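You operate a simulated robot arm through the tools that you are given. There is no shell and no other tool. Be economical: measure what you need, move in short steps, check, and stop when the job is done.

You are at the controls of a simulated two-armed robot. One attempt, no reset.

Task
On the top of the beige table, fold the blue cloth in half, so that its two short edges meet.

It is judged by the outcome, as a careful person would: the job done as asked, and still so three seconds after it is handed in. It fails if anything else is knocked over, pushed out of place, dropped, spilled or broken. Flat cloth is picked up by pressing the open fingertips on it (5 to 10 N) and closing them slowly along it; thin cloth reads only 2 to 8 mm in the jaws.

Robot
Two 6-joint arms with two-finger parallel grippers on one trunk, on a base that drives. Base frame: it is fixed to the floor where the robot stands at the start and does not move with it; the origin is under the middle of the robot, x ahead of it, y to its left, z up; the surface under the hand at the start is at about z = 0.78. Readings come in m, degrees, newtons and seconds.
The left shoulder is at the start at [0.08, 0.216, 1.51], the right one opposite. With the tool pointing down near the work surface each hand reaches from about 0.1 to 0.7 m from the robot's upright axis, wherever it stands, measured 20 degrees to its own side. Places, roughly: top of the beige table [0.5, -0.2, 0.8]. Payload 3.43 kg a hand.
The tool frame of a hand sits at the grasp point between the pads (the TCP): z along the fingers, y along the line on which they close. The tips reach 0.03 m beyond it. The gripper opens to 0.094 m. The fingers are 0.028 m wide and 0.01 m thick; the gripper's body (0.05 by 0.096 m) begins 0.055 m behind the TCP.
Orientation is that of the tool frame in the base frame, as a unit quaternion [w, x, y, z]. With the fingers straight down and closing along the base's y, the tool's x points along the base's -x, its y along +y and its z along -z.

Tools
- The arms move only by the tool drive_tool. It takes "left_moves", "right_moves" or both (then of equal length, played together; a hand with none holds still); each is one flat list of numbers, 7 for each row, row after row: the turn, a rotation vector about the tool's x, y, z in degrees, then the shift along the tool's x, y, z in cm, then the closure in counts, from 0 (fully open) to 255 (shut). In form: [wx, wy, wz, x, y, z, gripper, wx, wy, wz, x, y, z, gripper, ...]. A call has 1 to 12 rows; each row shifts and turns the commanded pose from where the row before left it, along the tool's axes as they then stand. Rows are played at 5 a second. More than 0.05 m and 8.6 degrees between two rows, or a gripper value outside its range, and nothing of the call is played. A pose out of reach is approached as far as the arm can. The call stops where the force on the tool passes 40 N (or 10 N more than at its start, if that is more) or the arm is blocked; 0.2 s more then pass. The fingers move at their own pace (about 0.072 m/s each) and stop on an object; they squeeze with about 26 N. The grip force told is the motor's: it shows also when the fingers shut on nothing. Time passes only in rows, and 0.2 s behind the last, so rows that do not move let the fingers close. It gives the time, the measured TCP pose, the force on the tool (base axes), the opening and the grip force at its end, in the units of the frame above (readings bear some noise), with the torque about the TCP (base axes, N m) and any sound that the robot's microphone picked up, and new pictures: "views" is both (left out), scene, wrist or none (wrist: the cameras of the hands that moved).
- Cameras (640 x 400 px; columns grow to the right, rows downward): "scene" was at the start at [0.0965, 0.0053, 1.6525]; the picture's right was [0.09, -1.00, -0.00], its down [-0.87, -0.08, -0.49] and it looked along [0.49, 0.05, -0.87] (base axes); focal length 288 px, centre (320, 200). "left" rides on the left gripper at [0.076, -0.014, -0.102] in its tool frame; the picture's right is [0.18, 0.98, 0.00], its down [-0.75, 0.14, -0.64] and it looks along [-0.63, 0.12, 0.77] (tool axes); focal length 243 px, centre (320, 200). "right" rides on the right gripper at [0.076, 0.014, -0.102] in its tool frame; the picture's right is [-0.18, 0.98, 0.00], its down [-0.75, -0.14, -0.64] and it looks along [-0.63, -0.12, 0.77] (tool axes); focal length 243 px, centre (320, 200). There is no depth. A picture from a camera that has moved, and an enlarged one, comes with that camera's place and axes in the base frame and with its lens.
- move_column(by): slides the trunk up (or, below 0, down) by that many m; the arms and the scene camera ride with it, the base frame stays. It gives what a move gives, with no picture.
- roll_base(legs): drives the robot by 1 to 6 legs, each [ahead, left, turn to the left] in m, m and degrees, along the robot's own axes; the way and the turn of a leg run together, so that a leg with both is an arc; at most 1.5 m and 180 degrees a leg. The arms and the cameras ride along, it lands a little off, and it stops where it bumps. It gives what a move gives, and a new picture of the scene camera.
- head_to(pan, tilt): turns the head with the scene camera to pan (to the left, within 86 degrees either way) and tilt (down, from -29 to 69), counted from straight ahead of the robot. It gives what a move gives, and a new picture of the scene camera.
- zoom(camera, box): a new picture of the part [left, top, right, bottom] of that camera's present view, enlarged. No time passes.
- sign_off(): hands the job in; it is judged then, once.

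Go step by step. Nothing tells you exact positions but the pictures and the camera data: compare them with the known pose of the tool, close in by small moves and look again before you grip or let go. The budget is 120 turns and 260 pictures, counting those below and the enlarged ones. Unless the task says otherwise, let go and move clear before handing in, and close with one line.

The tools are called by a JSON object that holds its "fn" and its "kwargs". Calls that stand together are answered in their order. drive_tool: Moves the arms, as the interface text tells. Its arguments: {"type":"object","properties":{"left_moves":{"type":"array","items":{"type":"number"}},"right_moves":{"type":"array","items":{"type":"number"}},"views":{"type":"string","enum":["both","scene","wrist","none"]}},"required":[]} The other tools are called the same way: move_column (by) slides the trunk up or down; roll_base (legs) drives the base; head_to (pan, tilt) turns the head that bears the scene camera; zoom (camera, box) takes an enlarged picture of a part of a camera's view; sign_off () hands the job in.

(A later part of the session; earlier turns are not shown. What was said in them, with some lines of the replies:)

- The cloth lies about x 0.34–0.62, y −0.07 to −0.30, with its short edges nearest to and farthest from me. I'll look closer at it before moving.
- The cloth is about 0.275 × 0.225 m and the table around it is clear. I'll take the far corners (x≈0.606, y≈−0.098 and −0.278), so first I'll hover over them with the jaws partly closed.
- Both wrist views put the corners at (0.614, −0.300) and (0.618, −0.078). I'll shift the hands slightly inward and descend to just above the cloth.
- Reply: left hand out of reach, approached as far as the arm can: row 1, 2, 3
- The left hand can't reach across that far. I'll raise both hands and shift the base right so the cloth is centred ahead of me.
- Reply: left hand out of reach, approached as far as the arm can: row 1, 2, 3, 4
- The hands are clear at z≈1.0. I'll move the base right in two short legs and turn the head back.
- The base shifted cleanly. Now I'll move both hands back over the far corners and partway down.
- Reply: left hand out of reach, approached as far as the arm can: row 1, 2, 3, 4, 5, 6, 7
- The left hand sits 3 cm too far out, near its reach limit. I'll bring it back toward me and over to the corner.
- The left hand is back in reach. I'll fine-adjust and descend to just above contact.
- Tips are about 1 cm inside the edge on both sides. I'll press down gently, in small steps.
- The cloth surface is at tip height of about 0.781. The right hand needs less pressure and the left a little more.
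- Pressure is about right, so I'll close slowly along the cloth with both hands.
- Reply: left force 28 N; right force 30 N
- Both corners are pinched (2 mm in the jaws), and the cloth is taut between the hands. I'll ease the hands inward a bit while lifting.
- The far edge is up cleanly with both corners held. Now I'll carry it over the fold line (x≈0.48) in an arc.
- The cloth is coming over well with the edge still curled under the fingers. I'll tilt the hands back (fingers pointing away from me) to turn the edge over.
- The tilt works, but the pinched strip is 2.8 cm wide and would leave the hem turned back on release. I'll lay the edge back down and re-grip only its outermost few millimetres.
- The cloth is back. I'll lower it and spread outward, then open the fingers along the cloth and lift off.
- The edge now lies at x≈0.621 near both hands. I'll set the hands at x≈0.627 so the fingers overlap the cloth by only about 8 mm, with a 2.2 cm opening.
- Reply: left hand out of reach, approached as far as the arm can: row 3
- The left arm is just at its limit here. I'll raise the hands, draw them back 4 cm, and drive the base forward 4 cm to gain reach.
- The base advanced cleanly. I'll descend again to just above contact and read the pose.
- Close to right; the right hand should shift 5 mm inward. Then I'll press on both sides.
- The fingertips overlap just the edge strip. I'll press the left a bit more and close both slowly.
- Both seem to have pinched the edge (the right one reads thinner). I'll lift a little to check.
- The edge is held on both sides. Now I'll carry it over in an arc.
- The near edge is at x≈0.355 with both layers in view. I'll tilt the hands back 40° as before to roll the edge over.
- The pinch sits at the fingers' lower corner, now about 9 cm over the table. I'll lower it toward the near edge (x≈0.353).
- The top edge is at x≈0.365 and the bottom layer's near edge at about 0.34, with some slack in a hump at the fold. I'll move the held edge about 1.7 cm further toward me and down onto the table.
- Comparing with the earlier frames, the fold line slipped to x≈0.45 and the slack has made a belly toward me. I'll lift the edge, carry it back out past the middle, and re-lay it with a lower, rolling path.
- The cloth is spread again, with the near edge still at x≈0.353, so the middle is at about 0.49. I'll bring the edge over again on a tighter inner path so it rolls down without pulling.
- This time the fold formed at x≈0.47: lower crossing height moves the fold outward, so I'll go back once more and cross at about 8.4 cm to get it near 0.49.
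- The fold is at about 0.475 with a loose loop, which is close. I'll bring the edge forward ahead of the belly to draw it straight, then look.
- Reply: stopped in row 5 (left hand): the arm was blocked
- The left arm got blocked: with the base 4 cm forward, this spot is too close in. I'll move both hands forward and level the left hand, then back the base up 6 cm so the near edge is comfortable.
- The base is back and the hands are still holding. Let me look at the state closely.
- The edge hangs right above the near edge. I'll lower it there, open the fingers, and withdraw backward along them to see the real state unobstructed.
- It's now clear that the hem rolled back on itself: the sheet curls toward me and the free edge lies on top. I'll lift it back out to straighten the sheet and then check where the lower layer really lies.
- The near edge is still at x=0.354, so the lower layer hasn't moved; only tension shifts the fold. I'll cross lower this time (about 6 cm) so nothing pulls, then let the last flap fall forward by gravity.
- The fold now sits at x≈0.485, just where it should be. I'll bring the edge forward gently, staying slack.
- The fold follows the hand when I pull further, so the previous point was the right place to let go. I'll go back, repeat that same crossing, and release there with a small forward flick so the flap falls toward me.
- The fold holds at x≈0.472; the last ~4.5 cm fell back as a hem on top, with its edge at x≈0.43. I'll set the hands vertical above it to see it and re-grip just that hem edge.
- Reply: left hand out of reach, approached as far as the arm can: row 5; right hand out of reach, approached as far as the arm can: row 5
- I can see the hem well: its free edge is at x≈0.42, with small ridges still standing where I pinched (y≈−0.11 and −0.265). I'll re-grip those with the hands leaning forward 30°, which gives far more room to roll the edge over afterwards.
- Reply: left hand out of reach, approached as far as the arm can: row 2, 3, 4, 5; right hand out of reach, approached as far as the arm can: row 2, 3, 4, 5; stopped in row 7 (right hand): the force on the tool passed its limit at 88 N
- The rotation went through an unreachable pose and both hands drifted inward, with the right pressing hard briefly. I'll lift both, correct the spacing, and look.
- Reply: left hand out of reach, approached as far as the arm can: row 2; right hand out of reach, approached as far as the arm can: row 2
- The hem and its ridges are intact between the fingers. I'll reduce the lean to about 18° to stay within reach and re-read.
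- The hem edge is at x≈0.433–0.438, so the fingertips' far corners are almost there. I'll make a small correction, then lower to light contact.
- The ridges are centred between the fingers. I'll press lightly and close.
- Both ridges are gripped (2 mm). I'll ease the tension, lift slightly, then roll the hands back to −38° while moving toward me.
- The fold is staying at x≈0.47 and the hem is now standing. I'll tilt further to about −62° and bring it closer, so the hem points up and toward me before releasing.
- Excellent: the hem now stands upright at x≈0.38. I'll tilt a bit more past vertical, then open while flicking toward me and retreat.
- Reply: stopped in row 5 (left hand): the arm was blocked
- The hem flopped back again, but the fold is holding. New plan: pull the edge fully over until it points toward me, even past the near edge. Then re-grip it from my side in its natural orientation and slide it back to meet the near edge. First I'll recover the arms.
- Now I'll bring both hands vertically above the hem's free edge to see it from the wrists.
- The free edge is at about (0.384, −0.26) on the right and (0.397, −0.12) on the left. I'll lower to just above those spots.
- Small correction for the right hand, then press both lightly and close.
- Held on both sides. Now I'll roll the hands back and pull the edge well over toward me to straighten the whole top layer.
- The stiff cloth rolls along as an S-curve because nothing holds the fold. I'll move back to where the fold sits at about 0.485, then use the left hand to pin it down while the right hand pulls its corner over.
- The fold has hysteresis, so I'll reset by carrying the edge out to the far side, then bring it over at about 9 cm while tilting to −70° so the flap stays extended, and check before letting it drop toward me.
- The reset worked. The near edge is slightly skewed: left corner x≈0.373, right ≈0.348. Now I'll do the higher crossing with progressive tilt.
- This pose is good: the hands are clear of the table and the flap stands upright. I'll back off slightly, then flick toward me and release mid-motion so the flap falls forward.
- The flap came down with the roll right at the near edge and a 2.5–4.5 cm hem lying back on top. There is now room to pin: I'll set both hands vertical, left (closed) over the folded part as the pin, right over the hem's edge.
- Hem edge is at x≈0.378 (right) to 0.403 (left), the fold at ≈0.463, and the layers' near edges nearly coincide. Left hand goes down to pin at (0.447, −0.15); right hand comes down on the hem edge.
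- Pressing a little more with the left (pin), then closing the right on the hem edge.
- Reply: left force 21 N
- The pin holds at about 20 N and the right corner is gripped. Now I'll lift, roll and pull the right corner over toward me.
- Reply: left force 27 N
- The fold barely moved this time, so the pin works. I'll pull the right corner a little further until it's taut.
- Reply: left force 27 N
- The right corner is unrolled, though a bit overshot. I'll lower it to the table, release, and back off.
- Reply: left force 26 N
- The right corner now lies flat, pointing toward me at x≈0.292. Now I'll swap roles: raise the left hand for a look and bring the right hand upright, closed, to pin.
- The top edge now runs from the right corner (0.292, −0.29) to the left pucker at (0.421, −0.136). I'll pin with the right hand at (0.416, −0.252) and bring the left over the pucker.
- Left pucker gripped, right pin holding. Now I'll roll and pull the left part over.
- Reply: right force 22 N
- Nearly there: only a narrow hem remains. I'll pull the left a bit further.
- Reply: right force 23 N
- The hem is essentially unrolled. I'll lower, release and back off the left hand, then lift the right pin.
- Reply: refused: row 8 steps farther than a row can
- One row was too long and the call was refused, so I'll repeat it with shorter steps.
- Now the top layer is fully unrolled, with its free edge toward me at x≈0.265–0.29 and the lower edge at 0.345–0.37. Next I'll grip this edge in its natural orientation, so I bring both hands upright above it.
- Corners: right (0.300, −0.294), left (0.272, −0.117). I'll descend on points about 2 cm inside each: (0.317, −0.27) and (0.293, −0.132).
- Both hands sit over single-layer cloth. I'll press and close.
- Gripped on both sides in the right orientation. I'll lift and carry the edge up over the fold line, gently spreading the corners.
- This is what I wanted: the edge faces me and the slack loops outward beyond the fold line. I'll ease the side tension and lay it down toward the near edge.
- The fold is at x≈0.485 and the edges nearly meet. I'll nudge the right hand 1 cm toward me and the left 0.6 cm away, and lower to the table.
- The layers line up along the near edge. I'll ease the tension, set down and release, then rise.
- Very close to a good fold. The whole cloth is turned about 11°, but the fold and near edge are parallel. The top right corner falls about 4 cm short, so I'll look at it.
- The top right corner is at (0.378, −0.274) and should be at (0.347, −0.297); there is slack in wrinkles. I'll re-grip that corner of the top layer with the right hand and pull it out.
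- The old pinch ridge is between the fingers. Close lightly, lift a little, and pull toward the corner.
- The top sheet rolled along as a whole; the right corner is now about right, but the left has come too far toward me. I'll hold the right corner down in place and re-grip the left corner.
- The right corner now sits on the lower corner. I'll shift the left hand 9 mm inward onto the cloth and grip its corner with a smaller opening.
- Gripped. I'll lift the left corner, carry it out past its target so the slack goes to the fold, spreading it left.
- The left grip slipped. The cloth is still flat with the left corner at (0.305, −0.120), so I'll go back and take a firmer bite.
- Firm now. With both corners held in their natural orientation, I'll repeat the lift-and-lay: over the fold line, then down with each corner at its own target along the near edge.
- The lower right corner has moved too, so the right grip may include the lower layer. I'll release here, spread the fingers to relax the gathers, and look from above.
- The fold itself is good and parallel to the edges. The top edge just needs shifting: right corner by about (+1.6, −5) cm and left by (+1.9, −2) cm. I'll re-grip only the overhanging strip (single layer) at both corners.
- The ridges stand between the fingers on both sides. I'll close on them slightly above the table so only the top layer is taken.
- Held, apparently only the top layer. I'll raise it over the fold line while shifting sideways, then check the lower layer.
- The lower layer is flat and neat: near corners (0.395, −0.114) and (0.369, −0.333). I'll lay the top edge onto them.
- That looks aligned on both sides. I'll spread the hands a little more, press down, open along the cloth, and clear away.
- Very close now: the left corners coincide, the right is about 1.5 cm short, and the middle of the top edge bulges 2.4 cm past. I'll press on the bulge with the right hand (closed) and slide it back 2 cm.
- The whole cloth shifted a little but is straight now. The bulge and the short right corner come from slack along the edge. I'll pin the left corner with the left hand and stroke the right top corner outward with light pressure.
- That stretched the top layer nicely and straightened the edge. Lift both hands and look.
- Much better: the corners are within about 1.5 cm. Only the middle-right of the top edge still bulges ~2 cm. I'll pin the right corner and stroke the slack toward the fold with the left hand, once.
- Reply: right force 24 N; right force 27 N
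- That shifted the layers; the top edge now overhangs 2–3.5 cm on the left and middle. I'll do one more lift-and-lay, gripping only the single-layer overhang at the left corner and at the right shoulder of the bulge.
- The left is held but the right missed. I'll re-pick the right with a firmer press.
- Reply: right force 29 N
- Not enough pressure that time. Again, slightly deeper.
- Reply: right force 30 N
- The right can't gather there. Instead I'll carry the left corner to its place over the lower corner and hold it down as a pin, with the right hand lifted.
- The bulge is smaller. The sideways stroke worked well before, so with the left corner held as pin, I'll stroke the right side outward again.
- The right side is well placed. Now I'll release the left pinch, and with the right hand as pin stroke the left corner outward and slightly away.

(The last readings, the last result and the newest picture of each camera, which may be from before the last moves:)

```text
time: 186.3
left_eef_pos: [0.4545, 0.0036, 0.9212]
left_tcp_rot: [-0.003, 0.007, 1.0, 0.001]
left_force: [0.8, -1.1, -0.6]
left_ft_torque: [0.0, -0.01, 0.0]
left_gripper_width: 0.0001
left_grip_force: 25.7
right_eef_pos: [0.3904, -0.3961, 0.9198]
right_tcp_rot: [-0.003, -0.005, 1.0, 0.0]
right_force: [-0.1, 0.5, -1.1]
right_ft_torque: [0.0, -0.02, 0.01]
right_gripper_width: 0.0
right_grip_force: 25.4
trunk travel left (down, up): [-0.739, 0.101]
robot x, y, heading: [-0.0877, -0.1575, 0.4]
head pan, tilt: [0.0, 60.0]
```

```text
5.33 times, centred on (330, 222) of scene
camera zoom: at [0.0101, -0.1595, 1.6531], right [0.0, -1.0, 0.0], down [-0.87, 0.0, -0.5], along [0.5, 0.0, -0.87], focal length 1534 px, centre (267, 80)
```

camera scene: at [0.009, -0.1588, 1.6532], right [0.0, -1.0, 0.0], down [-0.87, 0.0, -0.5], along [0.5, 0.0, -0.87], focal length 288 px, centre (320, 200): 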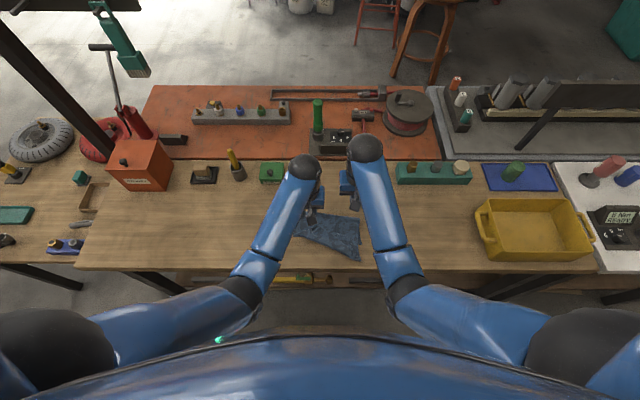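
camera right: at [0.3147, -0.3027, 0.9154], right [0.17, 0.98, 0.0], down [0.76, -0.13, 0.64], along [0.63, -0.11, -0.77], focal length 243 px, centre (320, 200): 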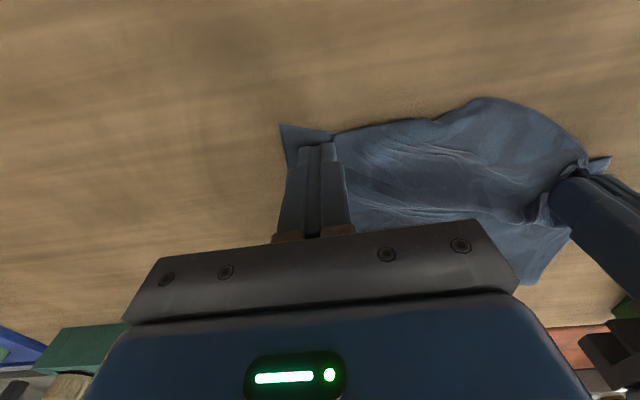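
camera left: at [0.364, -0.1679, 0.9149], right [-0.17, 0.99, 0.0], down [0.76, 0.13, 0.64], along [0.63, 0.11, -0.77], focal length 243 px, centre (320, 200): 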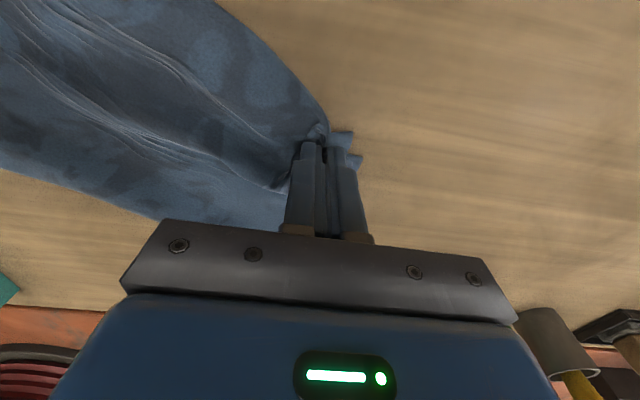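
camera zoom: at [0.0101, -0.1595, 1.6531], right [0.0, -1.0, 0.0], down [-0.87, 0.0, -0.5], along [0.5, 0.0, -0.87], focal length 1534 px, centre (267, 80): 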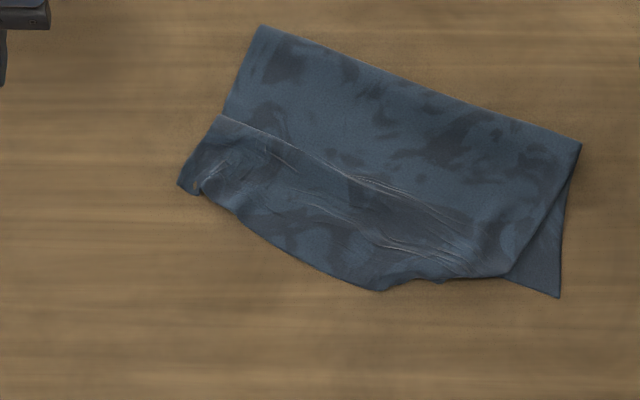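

The top edge is now parallel to the lower one but shifted about 3 cm to the left, with some slack in the middle. I'll pin the fold's left end and stroke the right top corner along the edge direction.

{"fn": "drive_tool", "kwargs": {"left_moves": [0, 0, 0, -1.3, -3.7, 0, 255, 0, 0, 0, -1.3, -3.7, 0, 255, 0, 0, 0, -1.3, -3.7, 0, 255, 0, 0, 0, -1.3, -3.7, 0, 255, 0, 0, 0, -1.3, -3.7, 0.5, 255, 0, 0, 0, 0, 0, 4.5, 255, 0, 0, 0, 0, 0, 4.5, 255, 0, 0, 0, 0, 0, 1.1, 255, 0, 0, 0, 0, 0, 0.35, 255, 0, 0, 0, 0, 0, 0, 255], "right_moves": [0, 0, 0, 0, 3.5, 0, 255, 0, 0, 0, 0, 3.5, 0, 255, 0, 0, 0, 0, 3.5, 1, 255, 0, 0, 0, 0, 0, 4, 255, 0, 0, 0, 0, 0, 4, 255, 0, 0, 0, 0, 0, 0.9, 255, 0, 0, 0, 0, 0, 0, 255, 0, 0, 0, 0, 0, 0, 255, 0, 0, 0, 0, 0, 0, 255, 0, 0, 0, 0, 0, 0, 255], "views": "none"}}

```text
time: 188.5
left_eef_pos: [0.5054, -0.1767, 0.8169]
left_tcp_rot: [-0.002, 0.006, 1.0, 0.001]
left_force: [0.4, 0.4, 0.9]
left_ft_torque: [-0.01, 0.0, 0.02]
left_gripper_width: 0.0002
left_grip_force: 26.5
left hand out of reach, approached as far as the arm can: row 7, 8
right_eef_pos: [0.3904, -0.2908, 0.8193]
right_tcp_rot: [-0.002, -0.006, 1.0, -0.001]
right_force: [0.4, -0.1, -0.3]
right_ft_torque: [0.0, -0.01, 0.01]
right_gripper_width: 0.0001
right_grip_force: 26.4
trunk travel left (down, up): [-0.739, 0.101]
robot x, y, heading: [-0.0856, -0.157, 0.3]
head pan, tilt: [0.0, 60.0]
```

{"fn": "drive_tool", "kwargs": {"left_moves": [0, 0, 0, 1.0, 0, 0.2, 255, 0, 0, 0, 0, 0, 0.28, 255, 0, 0, 0, 0, 0, 0.05, 255, 0, 0, 0, 0, 0, 0, 255, 0, 0, 0, 0, 0, 0, 255, 0, 0, 0, 0, 0, 0, 255, 0, 0, 0, 0, 0, 0, 255, 0, 0, 0, 0, 0, 0, 255, 0, 0, 0, 0, 0, 0, 255, 0, 0, 0, 0, 0, 0, 255, 0, 0, 0, 0, 0, 0, 255], "right_moves": [0, 0, 0, 0, 0, 0.4, 255, 0, 0, 0, 0, 0, 0.2, 255, 0, 0, 0, 0, 0, 0.12, 255, 0, 0, 0, 0.2, -0.5, 0, 255, 0, 0, 0, 0.2, -0.5, 0, 255, 0, 0, 0, 0.2, -0.5, 0, 255, 0, 0, 0, 0.2, -0.5, 0, 255, 0, 0, 0, 0.2, -0.5, 0, 255, 0, 0, 0, 0.2, -0.5, 0, 255, 0, 0, 0, 0.2, -0.5, 0, 255, 0, 0, 0, 0, 0, 0, 255], "views": "none"}}

{"fn": "drive_tool", "kwargs": {"left_moves": [0, 0, 0, 0, 0, -1, 255, 0, 0, 0, 0, 0, -4, 255, 0, 0, 0, 0, 0, -4, 255, 0, 0, 0, 1.0, 4, -2, 255, 0, 0, 0, 1.0, 4, 0, 255, 0, 0, 0, 1.0, 4, 0, 255, 0, 0, 0, 1.0, 4, 0, 255], "right_moves": [0, 0, 0, 0, 0, -1, 255, 0, 0, 0, 0, 0, -4, 255, 0, 0, 0, 0, 0, -4, 255, 0, 0, 0, 0, -4, -2, 255, 0, 0, 0, 0, -4, 0, 255, 0, 0, 0, 0, -3, 0, 255, 0, 0, 0, 0, 0, 0, 255], "views": "none"}}

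{"fn": "zoom", "kwargs": {"camera": "scene", "box": [280, 185, 380, 260]}}

```text
time: 190.9
left_eef_pos: [0.4958, -0.1774, 0.8124]
left_tcp_rot: [-0.002, 0.006, 1.0, 0.0]
left_force: [0.0, -0.2, -1.1]
left_ft_torque: [0.01, 0.0, -0.02]
left_gripper_width: 0.0
left_grip_force: 26.3
right_eef_pos: [0.3755, -0.3261, 0.8133]
right_tcp_rot: [-0.002, -0.005, 1.0, -0.001]
right_force: [0.4, 1.0, -0.5]
right_ft_torque: [0.01, 0.02, -0.03]
right_gripper_width: 0.0
right_grip_force: 25.9
trunk travel left (down, up): [-0.739, 0.101]
robot x, y, heading: [-0.0858, -0.1599, 0.5]
head pan, tilt: [0.0, 60.0]
```

```text
time: 192.5
left_eef_pos: [0.458, -0.0172, 0.9257]
left_tcp_rot: [-0.002, 0.007, 1.0, 0.001]
left_force: [-0.1, -0.3, 0.1]
left_ft_torque: [-0.01, 0.0, 0.0]
left_gripper_width: 0.0001
left_grip_force: 26.6
right_eef_pos: [0.379, -0.4354, 0.9228]
right_tcp_rot: [-0.003, -0.006, 1.0, -0.001]
right_force: [0.2, 0.9, 0.2]
right_ft_torque: [-0.01, 0.03, 0.02]
right_gripper_width: 0.0
right_grip_force: 26.2
trunk travel left (down, up): [-0.739, 0.101]
robot x, y, heading: [-0.0869, -0.1613, 0.2]
head pan, tilt: [0.0, 60.0]
```

```text
5.33 times, centred on (330, 222) of scene
camera zoom: at [0.0097, -0.1567, 1.6532], right [0.0, -1.0, 0.0], down [-0.87, 0.0, -0.5], along [0.5, 0.0, -0.87], focal length 1534 px, centre (267, 80)
```

zoom: 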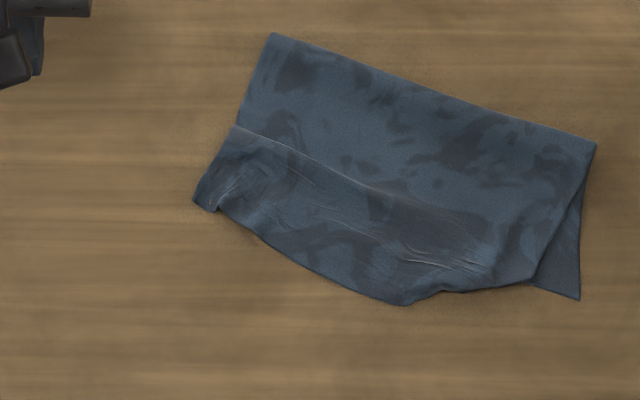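

The stroke had too little pressure. Once more with proper contact, pinning mid-left.

{"fn": "drive_tool", "kwargs": {"left_moves": [0, 0, 0, -0.4, -3.8, 0, 255, 0, 0, 0, -0.3, -3.8, 0, 255, 0, 0, 0, 0, -3.8, 0, 255, 0, 0, 0, 0, -3.8, 0.5, 255, 0, 0, 0, 0, 0, 4.5, 255, 0, 0, 0, 0, 0, 4.5, 255, 0, 0, 0, 0, 0, 1.5, 255, 0, 0, 0, 0, 0, 0.45, 255, 0, 0, 0, 0, 0, 0, 255], "right_moves": [0, 0, 0, -0.2, 3.6, 0, 255, 0, 0, 0, -0.2, 3.6, 0, 255, 0, 0, 0, -0.2, 3.6, 1, 255, 0, 0, 0, -0.2, 1.2, 4, 255, 0, 0, 0, 0, 0, 4, 255, 0, 0, 0, 0, 0, 1.5, 255, 0, 0, 0, 0, 0, 0.45, 255, 0, 0, 0, 0, 0, 0.1, 255, 0, 0, 0, 0, 0, 0, 255], "views": "none"}}

```text
time: 194.5
left_eef_pos: [0.4639, -0.1692, 0.8117]
left_tcp_rot: [0.0, 0.006, 1.0, 0.0]
left_force: [0.6, 0.8, 18.9]
left_ft_torque: [0.04, 0.1, -0.03]
left_gripper_width: 0.0
left_grip_force: 25.3
right_eef_pos: [0.3828, -0.3179, 0.8134]
right_tcp_rot: [-0.001, -0.005, 1.0, -0.001]
right_force: [0.0, -1.2, 0.6]
right_ft_torque: [0.01, -0.03, -0.01]
right_gripper_width: 0.0
right_grip_force: 25.9
trunk travel left (down, up): [-0.739, 0.101]
robot x, y, heading: [-0.0902, -0.1585, 0.3]
head pan, tilt: [0.0, 60.0]
5 turns are left
```

Five turns are left, so I'll do this stroke, lift clear, check and hand in.

{"fn": "drive_tool", "kwargs": {"left_moves": [0, 0, 0, 0, 0, 0, 255, 0, 0, 0, 0, 0, 0, 255, 0, 0, 0, 0, 0, 0, 255, 0, 0, 0, 0, 0, 0, 255, 0, 0, 0, 0, 0, 0, 255, 0, 0, 0, 0, 0, 0, 255, 0, 0, 0, 0, 0, 0, 255, 0, 0, 0, 0, 0, 0, 255, 0, 0, 0, 0, 0, 0, 255, 0, 0, 0, 0, 0, -2, 255, 0, 0, 0, 0, 0, -4, 255, 0, 0, 0, 0, 0, -4, 255], "right_moves": [0, 0, 0, 0, 0, 0.15, 255, 0, 0, 0, 0, 0, 0.05, 255, 0, 0, 0, 0.2, -0.5, 0, 255, 0, 0, 0, 0.2, -0.5, 0, 255, 0, 0, 0, 0.2, -0.5, 0, 255, 0, 0, 0, 0.2, -0.5, 0, 255, 0, 0, 0, 0.2, -0.5, 0, 255, 0, 0, 0, 0.2, -0.5, 0, 255, 0, 0, 0, 0, 0, -1, 255, 0, 0, 0, 0, 0, -4, 255, 0, 0, 0, 0, -2, -4, 255, 0, 0, 0, 0, -4, 0, 255], "views": "none"}}

{"fn": "zoom", "kwargs": {"camera": "right", "box": [240, 0, 640, 220]}}

```text
time: 197.1
left_eef_pos: [0.4642, -0.1706, 0.9104]
left_tcp_rot: [-0.002, 0.007, 1.0, 0.002]
left_force: [0.7, 0.0, -0.3]
left_ft_torque: [0.02, -0.02, -0.02]
left_gripper_width: 0.0001
left_grip_force: 26.0
right_eef_pos: [0.3745, -0.4077, 0.8997]
right_tcp_rot: [-0.002, -0.006, 1.0, 0.0]
right_force: [0.1, 0.5, 0.4]
right_ft_torque: [0.02, 0.0, -0.01]
right_gripper_width: 0.0
right_grip_force: 25.9
trunk travel left (down, up): [-0.739, 0.101]
robot x, y, heading: [-0.0857, -0.1606, 0.4]
head pan, tilt: [0.0, 60.0]
```

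```text
1.60 times, centred on (440, 110) of right
camera zoom: at [0.2982, -0.3942, 1.0027], right [0.17, 0.98, 0.0], down [0.76, -0.13, 0.64], along [0.63, -0.11, -0.77], focal length 388 px, centre (128, 344)
4 turns are left
```

zoom: 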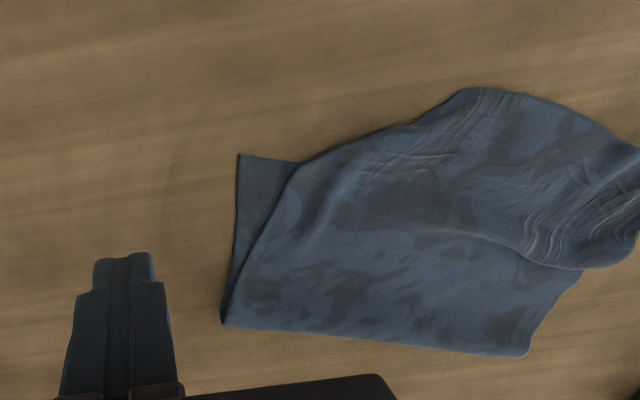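

The right part is aligned; only the mid bulge remains. One last stroke pushes it back with the left hand pinning; then I clear away.

{"fn": "drive_tool", "kwargs": {"left_moves": [0, 0, 0, 0, 0, 4.5, 255, 0, 0, 0, 0, 0, 4.5, 255, 0, 0, 0, 0, 0, 0.87, 255, 0, 0, 0, 0, 0, 0, 255, 0, 0, 0, 0, 0, 0, 255, 0, 0, 0, 0, 0, 0, 255, 0, 0, 0, 0, 0, 0, 255, 0, 0, 0, 0, 0, 0, 255, 0, 0, 0, 0, 0, 0, 255, 0, 0, 0, 0, 0, 0, 255, 0, 0, 0, 0, 0, 0, 255, 0, 0, 0, 0, 0, -3, 255], "right_moves": [0, 0, 0, 0.3, 4.1, 0, 255, 0, 0, 0, 0.3, 4.1, 0, 255, 0, 0, 0, 0.3, 4.1, 0, 255, 0, 0, 0, 0.3, 4.1, 2.5, 255, 0, 0, 0, 0, 0, 4.5, 255, 0, 0, 0, 0, 0, 1.75, 255, 0, 0, 0, -0.6, 0, 0, 255, 0, 0, 0, -0.7, 0, 0, 255, 0, 0, 0, -0.7, 0, 0, 255, 0, 0, 0, -0.7, 0, 0, 255, 0, 0, 0, 0, 0, -1.5, 255, 0, 0, 0, 0, 0, -4, 255], "views": "none"}}

{"fn": "drive_tool", "kwargs": {"left_moves": [0, 0, 0, 0, 0, -4, 255, 0, 0, 0, 0, 0, -4, 255, 0, 0, 0, 0, 4.5, 0, 255, 0, 0, 0, 0, 4.5, 0, 255, 0, 0, 0, 0, 4.5, 0, 255, 0, 0, 0, 0, 4.5, 0, 255], "right_moves": [0, 0, 0, 0, 0, -4, 255, 0, 0, 0, 0, 0, -1, 255, 0, 0, 0, 0, -4.5, 0, 255, 0, 0, 0, 0, -4.5, 0, 255, 0, 0, 0, 0, -4.5, 0, 255, 0, 0, 0, 0, -4.5, 0, 255], "views": "none"}}

{"fn": "zoom", "kwargs": {"camera": "scene", "box": [280, 185, 380, 260]}}

```text
time: 198.3
left_eef_pos: [0.4643, -0.1643, 0.8114]
left_tcp_rot: [-0.001, 0.009, 1.0, 0.005]
left_force: [-2.2, 4.8, 14.0]
left_ft_torque: [-0.34, 0.33, -0.28]
left_gripper_width: 0.0002
left_grip_force: 26.0
right_eef_pos: [0.3626, -0.2452, 0.8365]
right_tcp_rot: [-0.001, -0.003, 1.0, -0.003]
right_force: [-1.8, -4.5, 0.4]
right_ft_torque: [0.26, -0.07, 0.06]
right_gripper_width: 0.0
right_grip_force: 26.4
trunk travel left (down, up): [-0.739, 0.101]
robot x, y, heading: [-0.0872, -0.1575, 0.1]
head pan, tilt: [0.0, 60.0]
stopped in row 6 (left hand): the force on the tool passed its limit at 51 N (the readings are from after the stop); the commanded pose is now the measured one
```

```text
time: 199.7
left_eef_pos: [0.4676, 0.014, 0.8944]
left_tcp_rot: [-0.003, 0.008, 1.0, 0.005]
left_force: [-0.7, -0.7, 0.7]
left_ft_torque: [0.03, -0.01, 0.02]
left_gripper_width: 0.0002
left_grip_force: 26.2
right_eef_pos: [0.3634, -0.4245, 0.8884]
right_tcp_rot: [-0.001, -0.002, 1.0, -0.003]
right_force: [0.2, -0.1, 1.3]
right_ft_torque: [-0.02, -0.03, -0.02]
right_gripper_width: 0.0
right_grip_force: 26.1
trunk travel left (down, up): [-0.739, 0.101]
robot x, y, heading: [-0.0859, -0.1561, 0.3]
head pan, tilt: [0.0, 60.0]
```

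```text
5.33 times, centred on (330, 222) of scene
camera zoom: at [0.0107, -0.1583, 1.6531], right [0.0, -1.0, 0.0], down [-0.87, 0.0, -0.5], along [0.5, 0.0, -0.87], focal length 1534 px, centre (267, 80)
3 turns are left
```

zoom: 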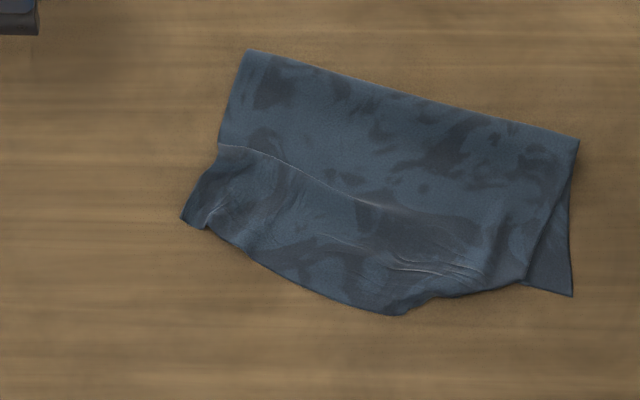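

The cloth is folded over in half with the hands clear. The corners are within about 3 cm, the middle of the top edge bulges a little further, and nothing else has been moved. No turns are left for another useful correction, so I'm handing in.

{"fn": "sign_off", "kwargs": {}}

```text
The job is handed in.
```

I folded the blue cloth in half on the beige table, but its short edges meet only roughly. The corners were last estimated about 3 cm apart, and the middle of the top edge still sticks out roughly 3–4 cm past the lower one. The folded cloth also lies turned about 20° from where it started and is a little wrinkled. The grippers are clear of it, and I saw nothing else on the table moved.
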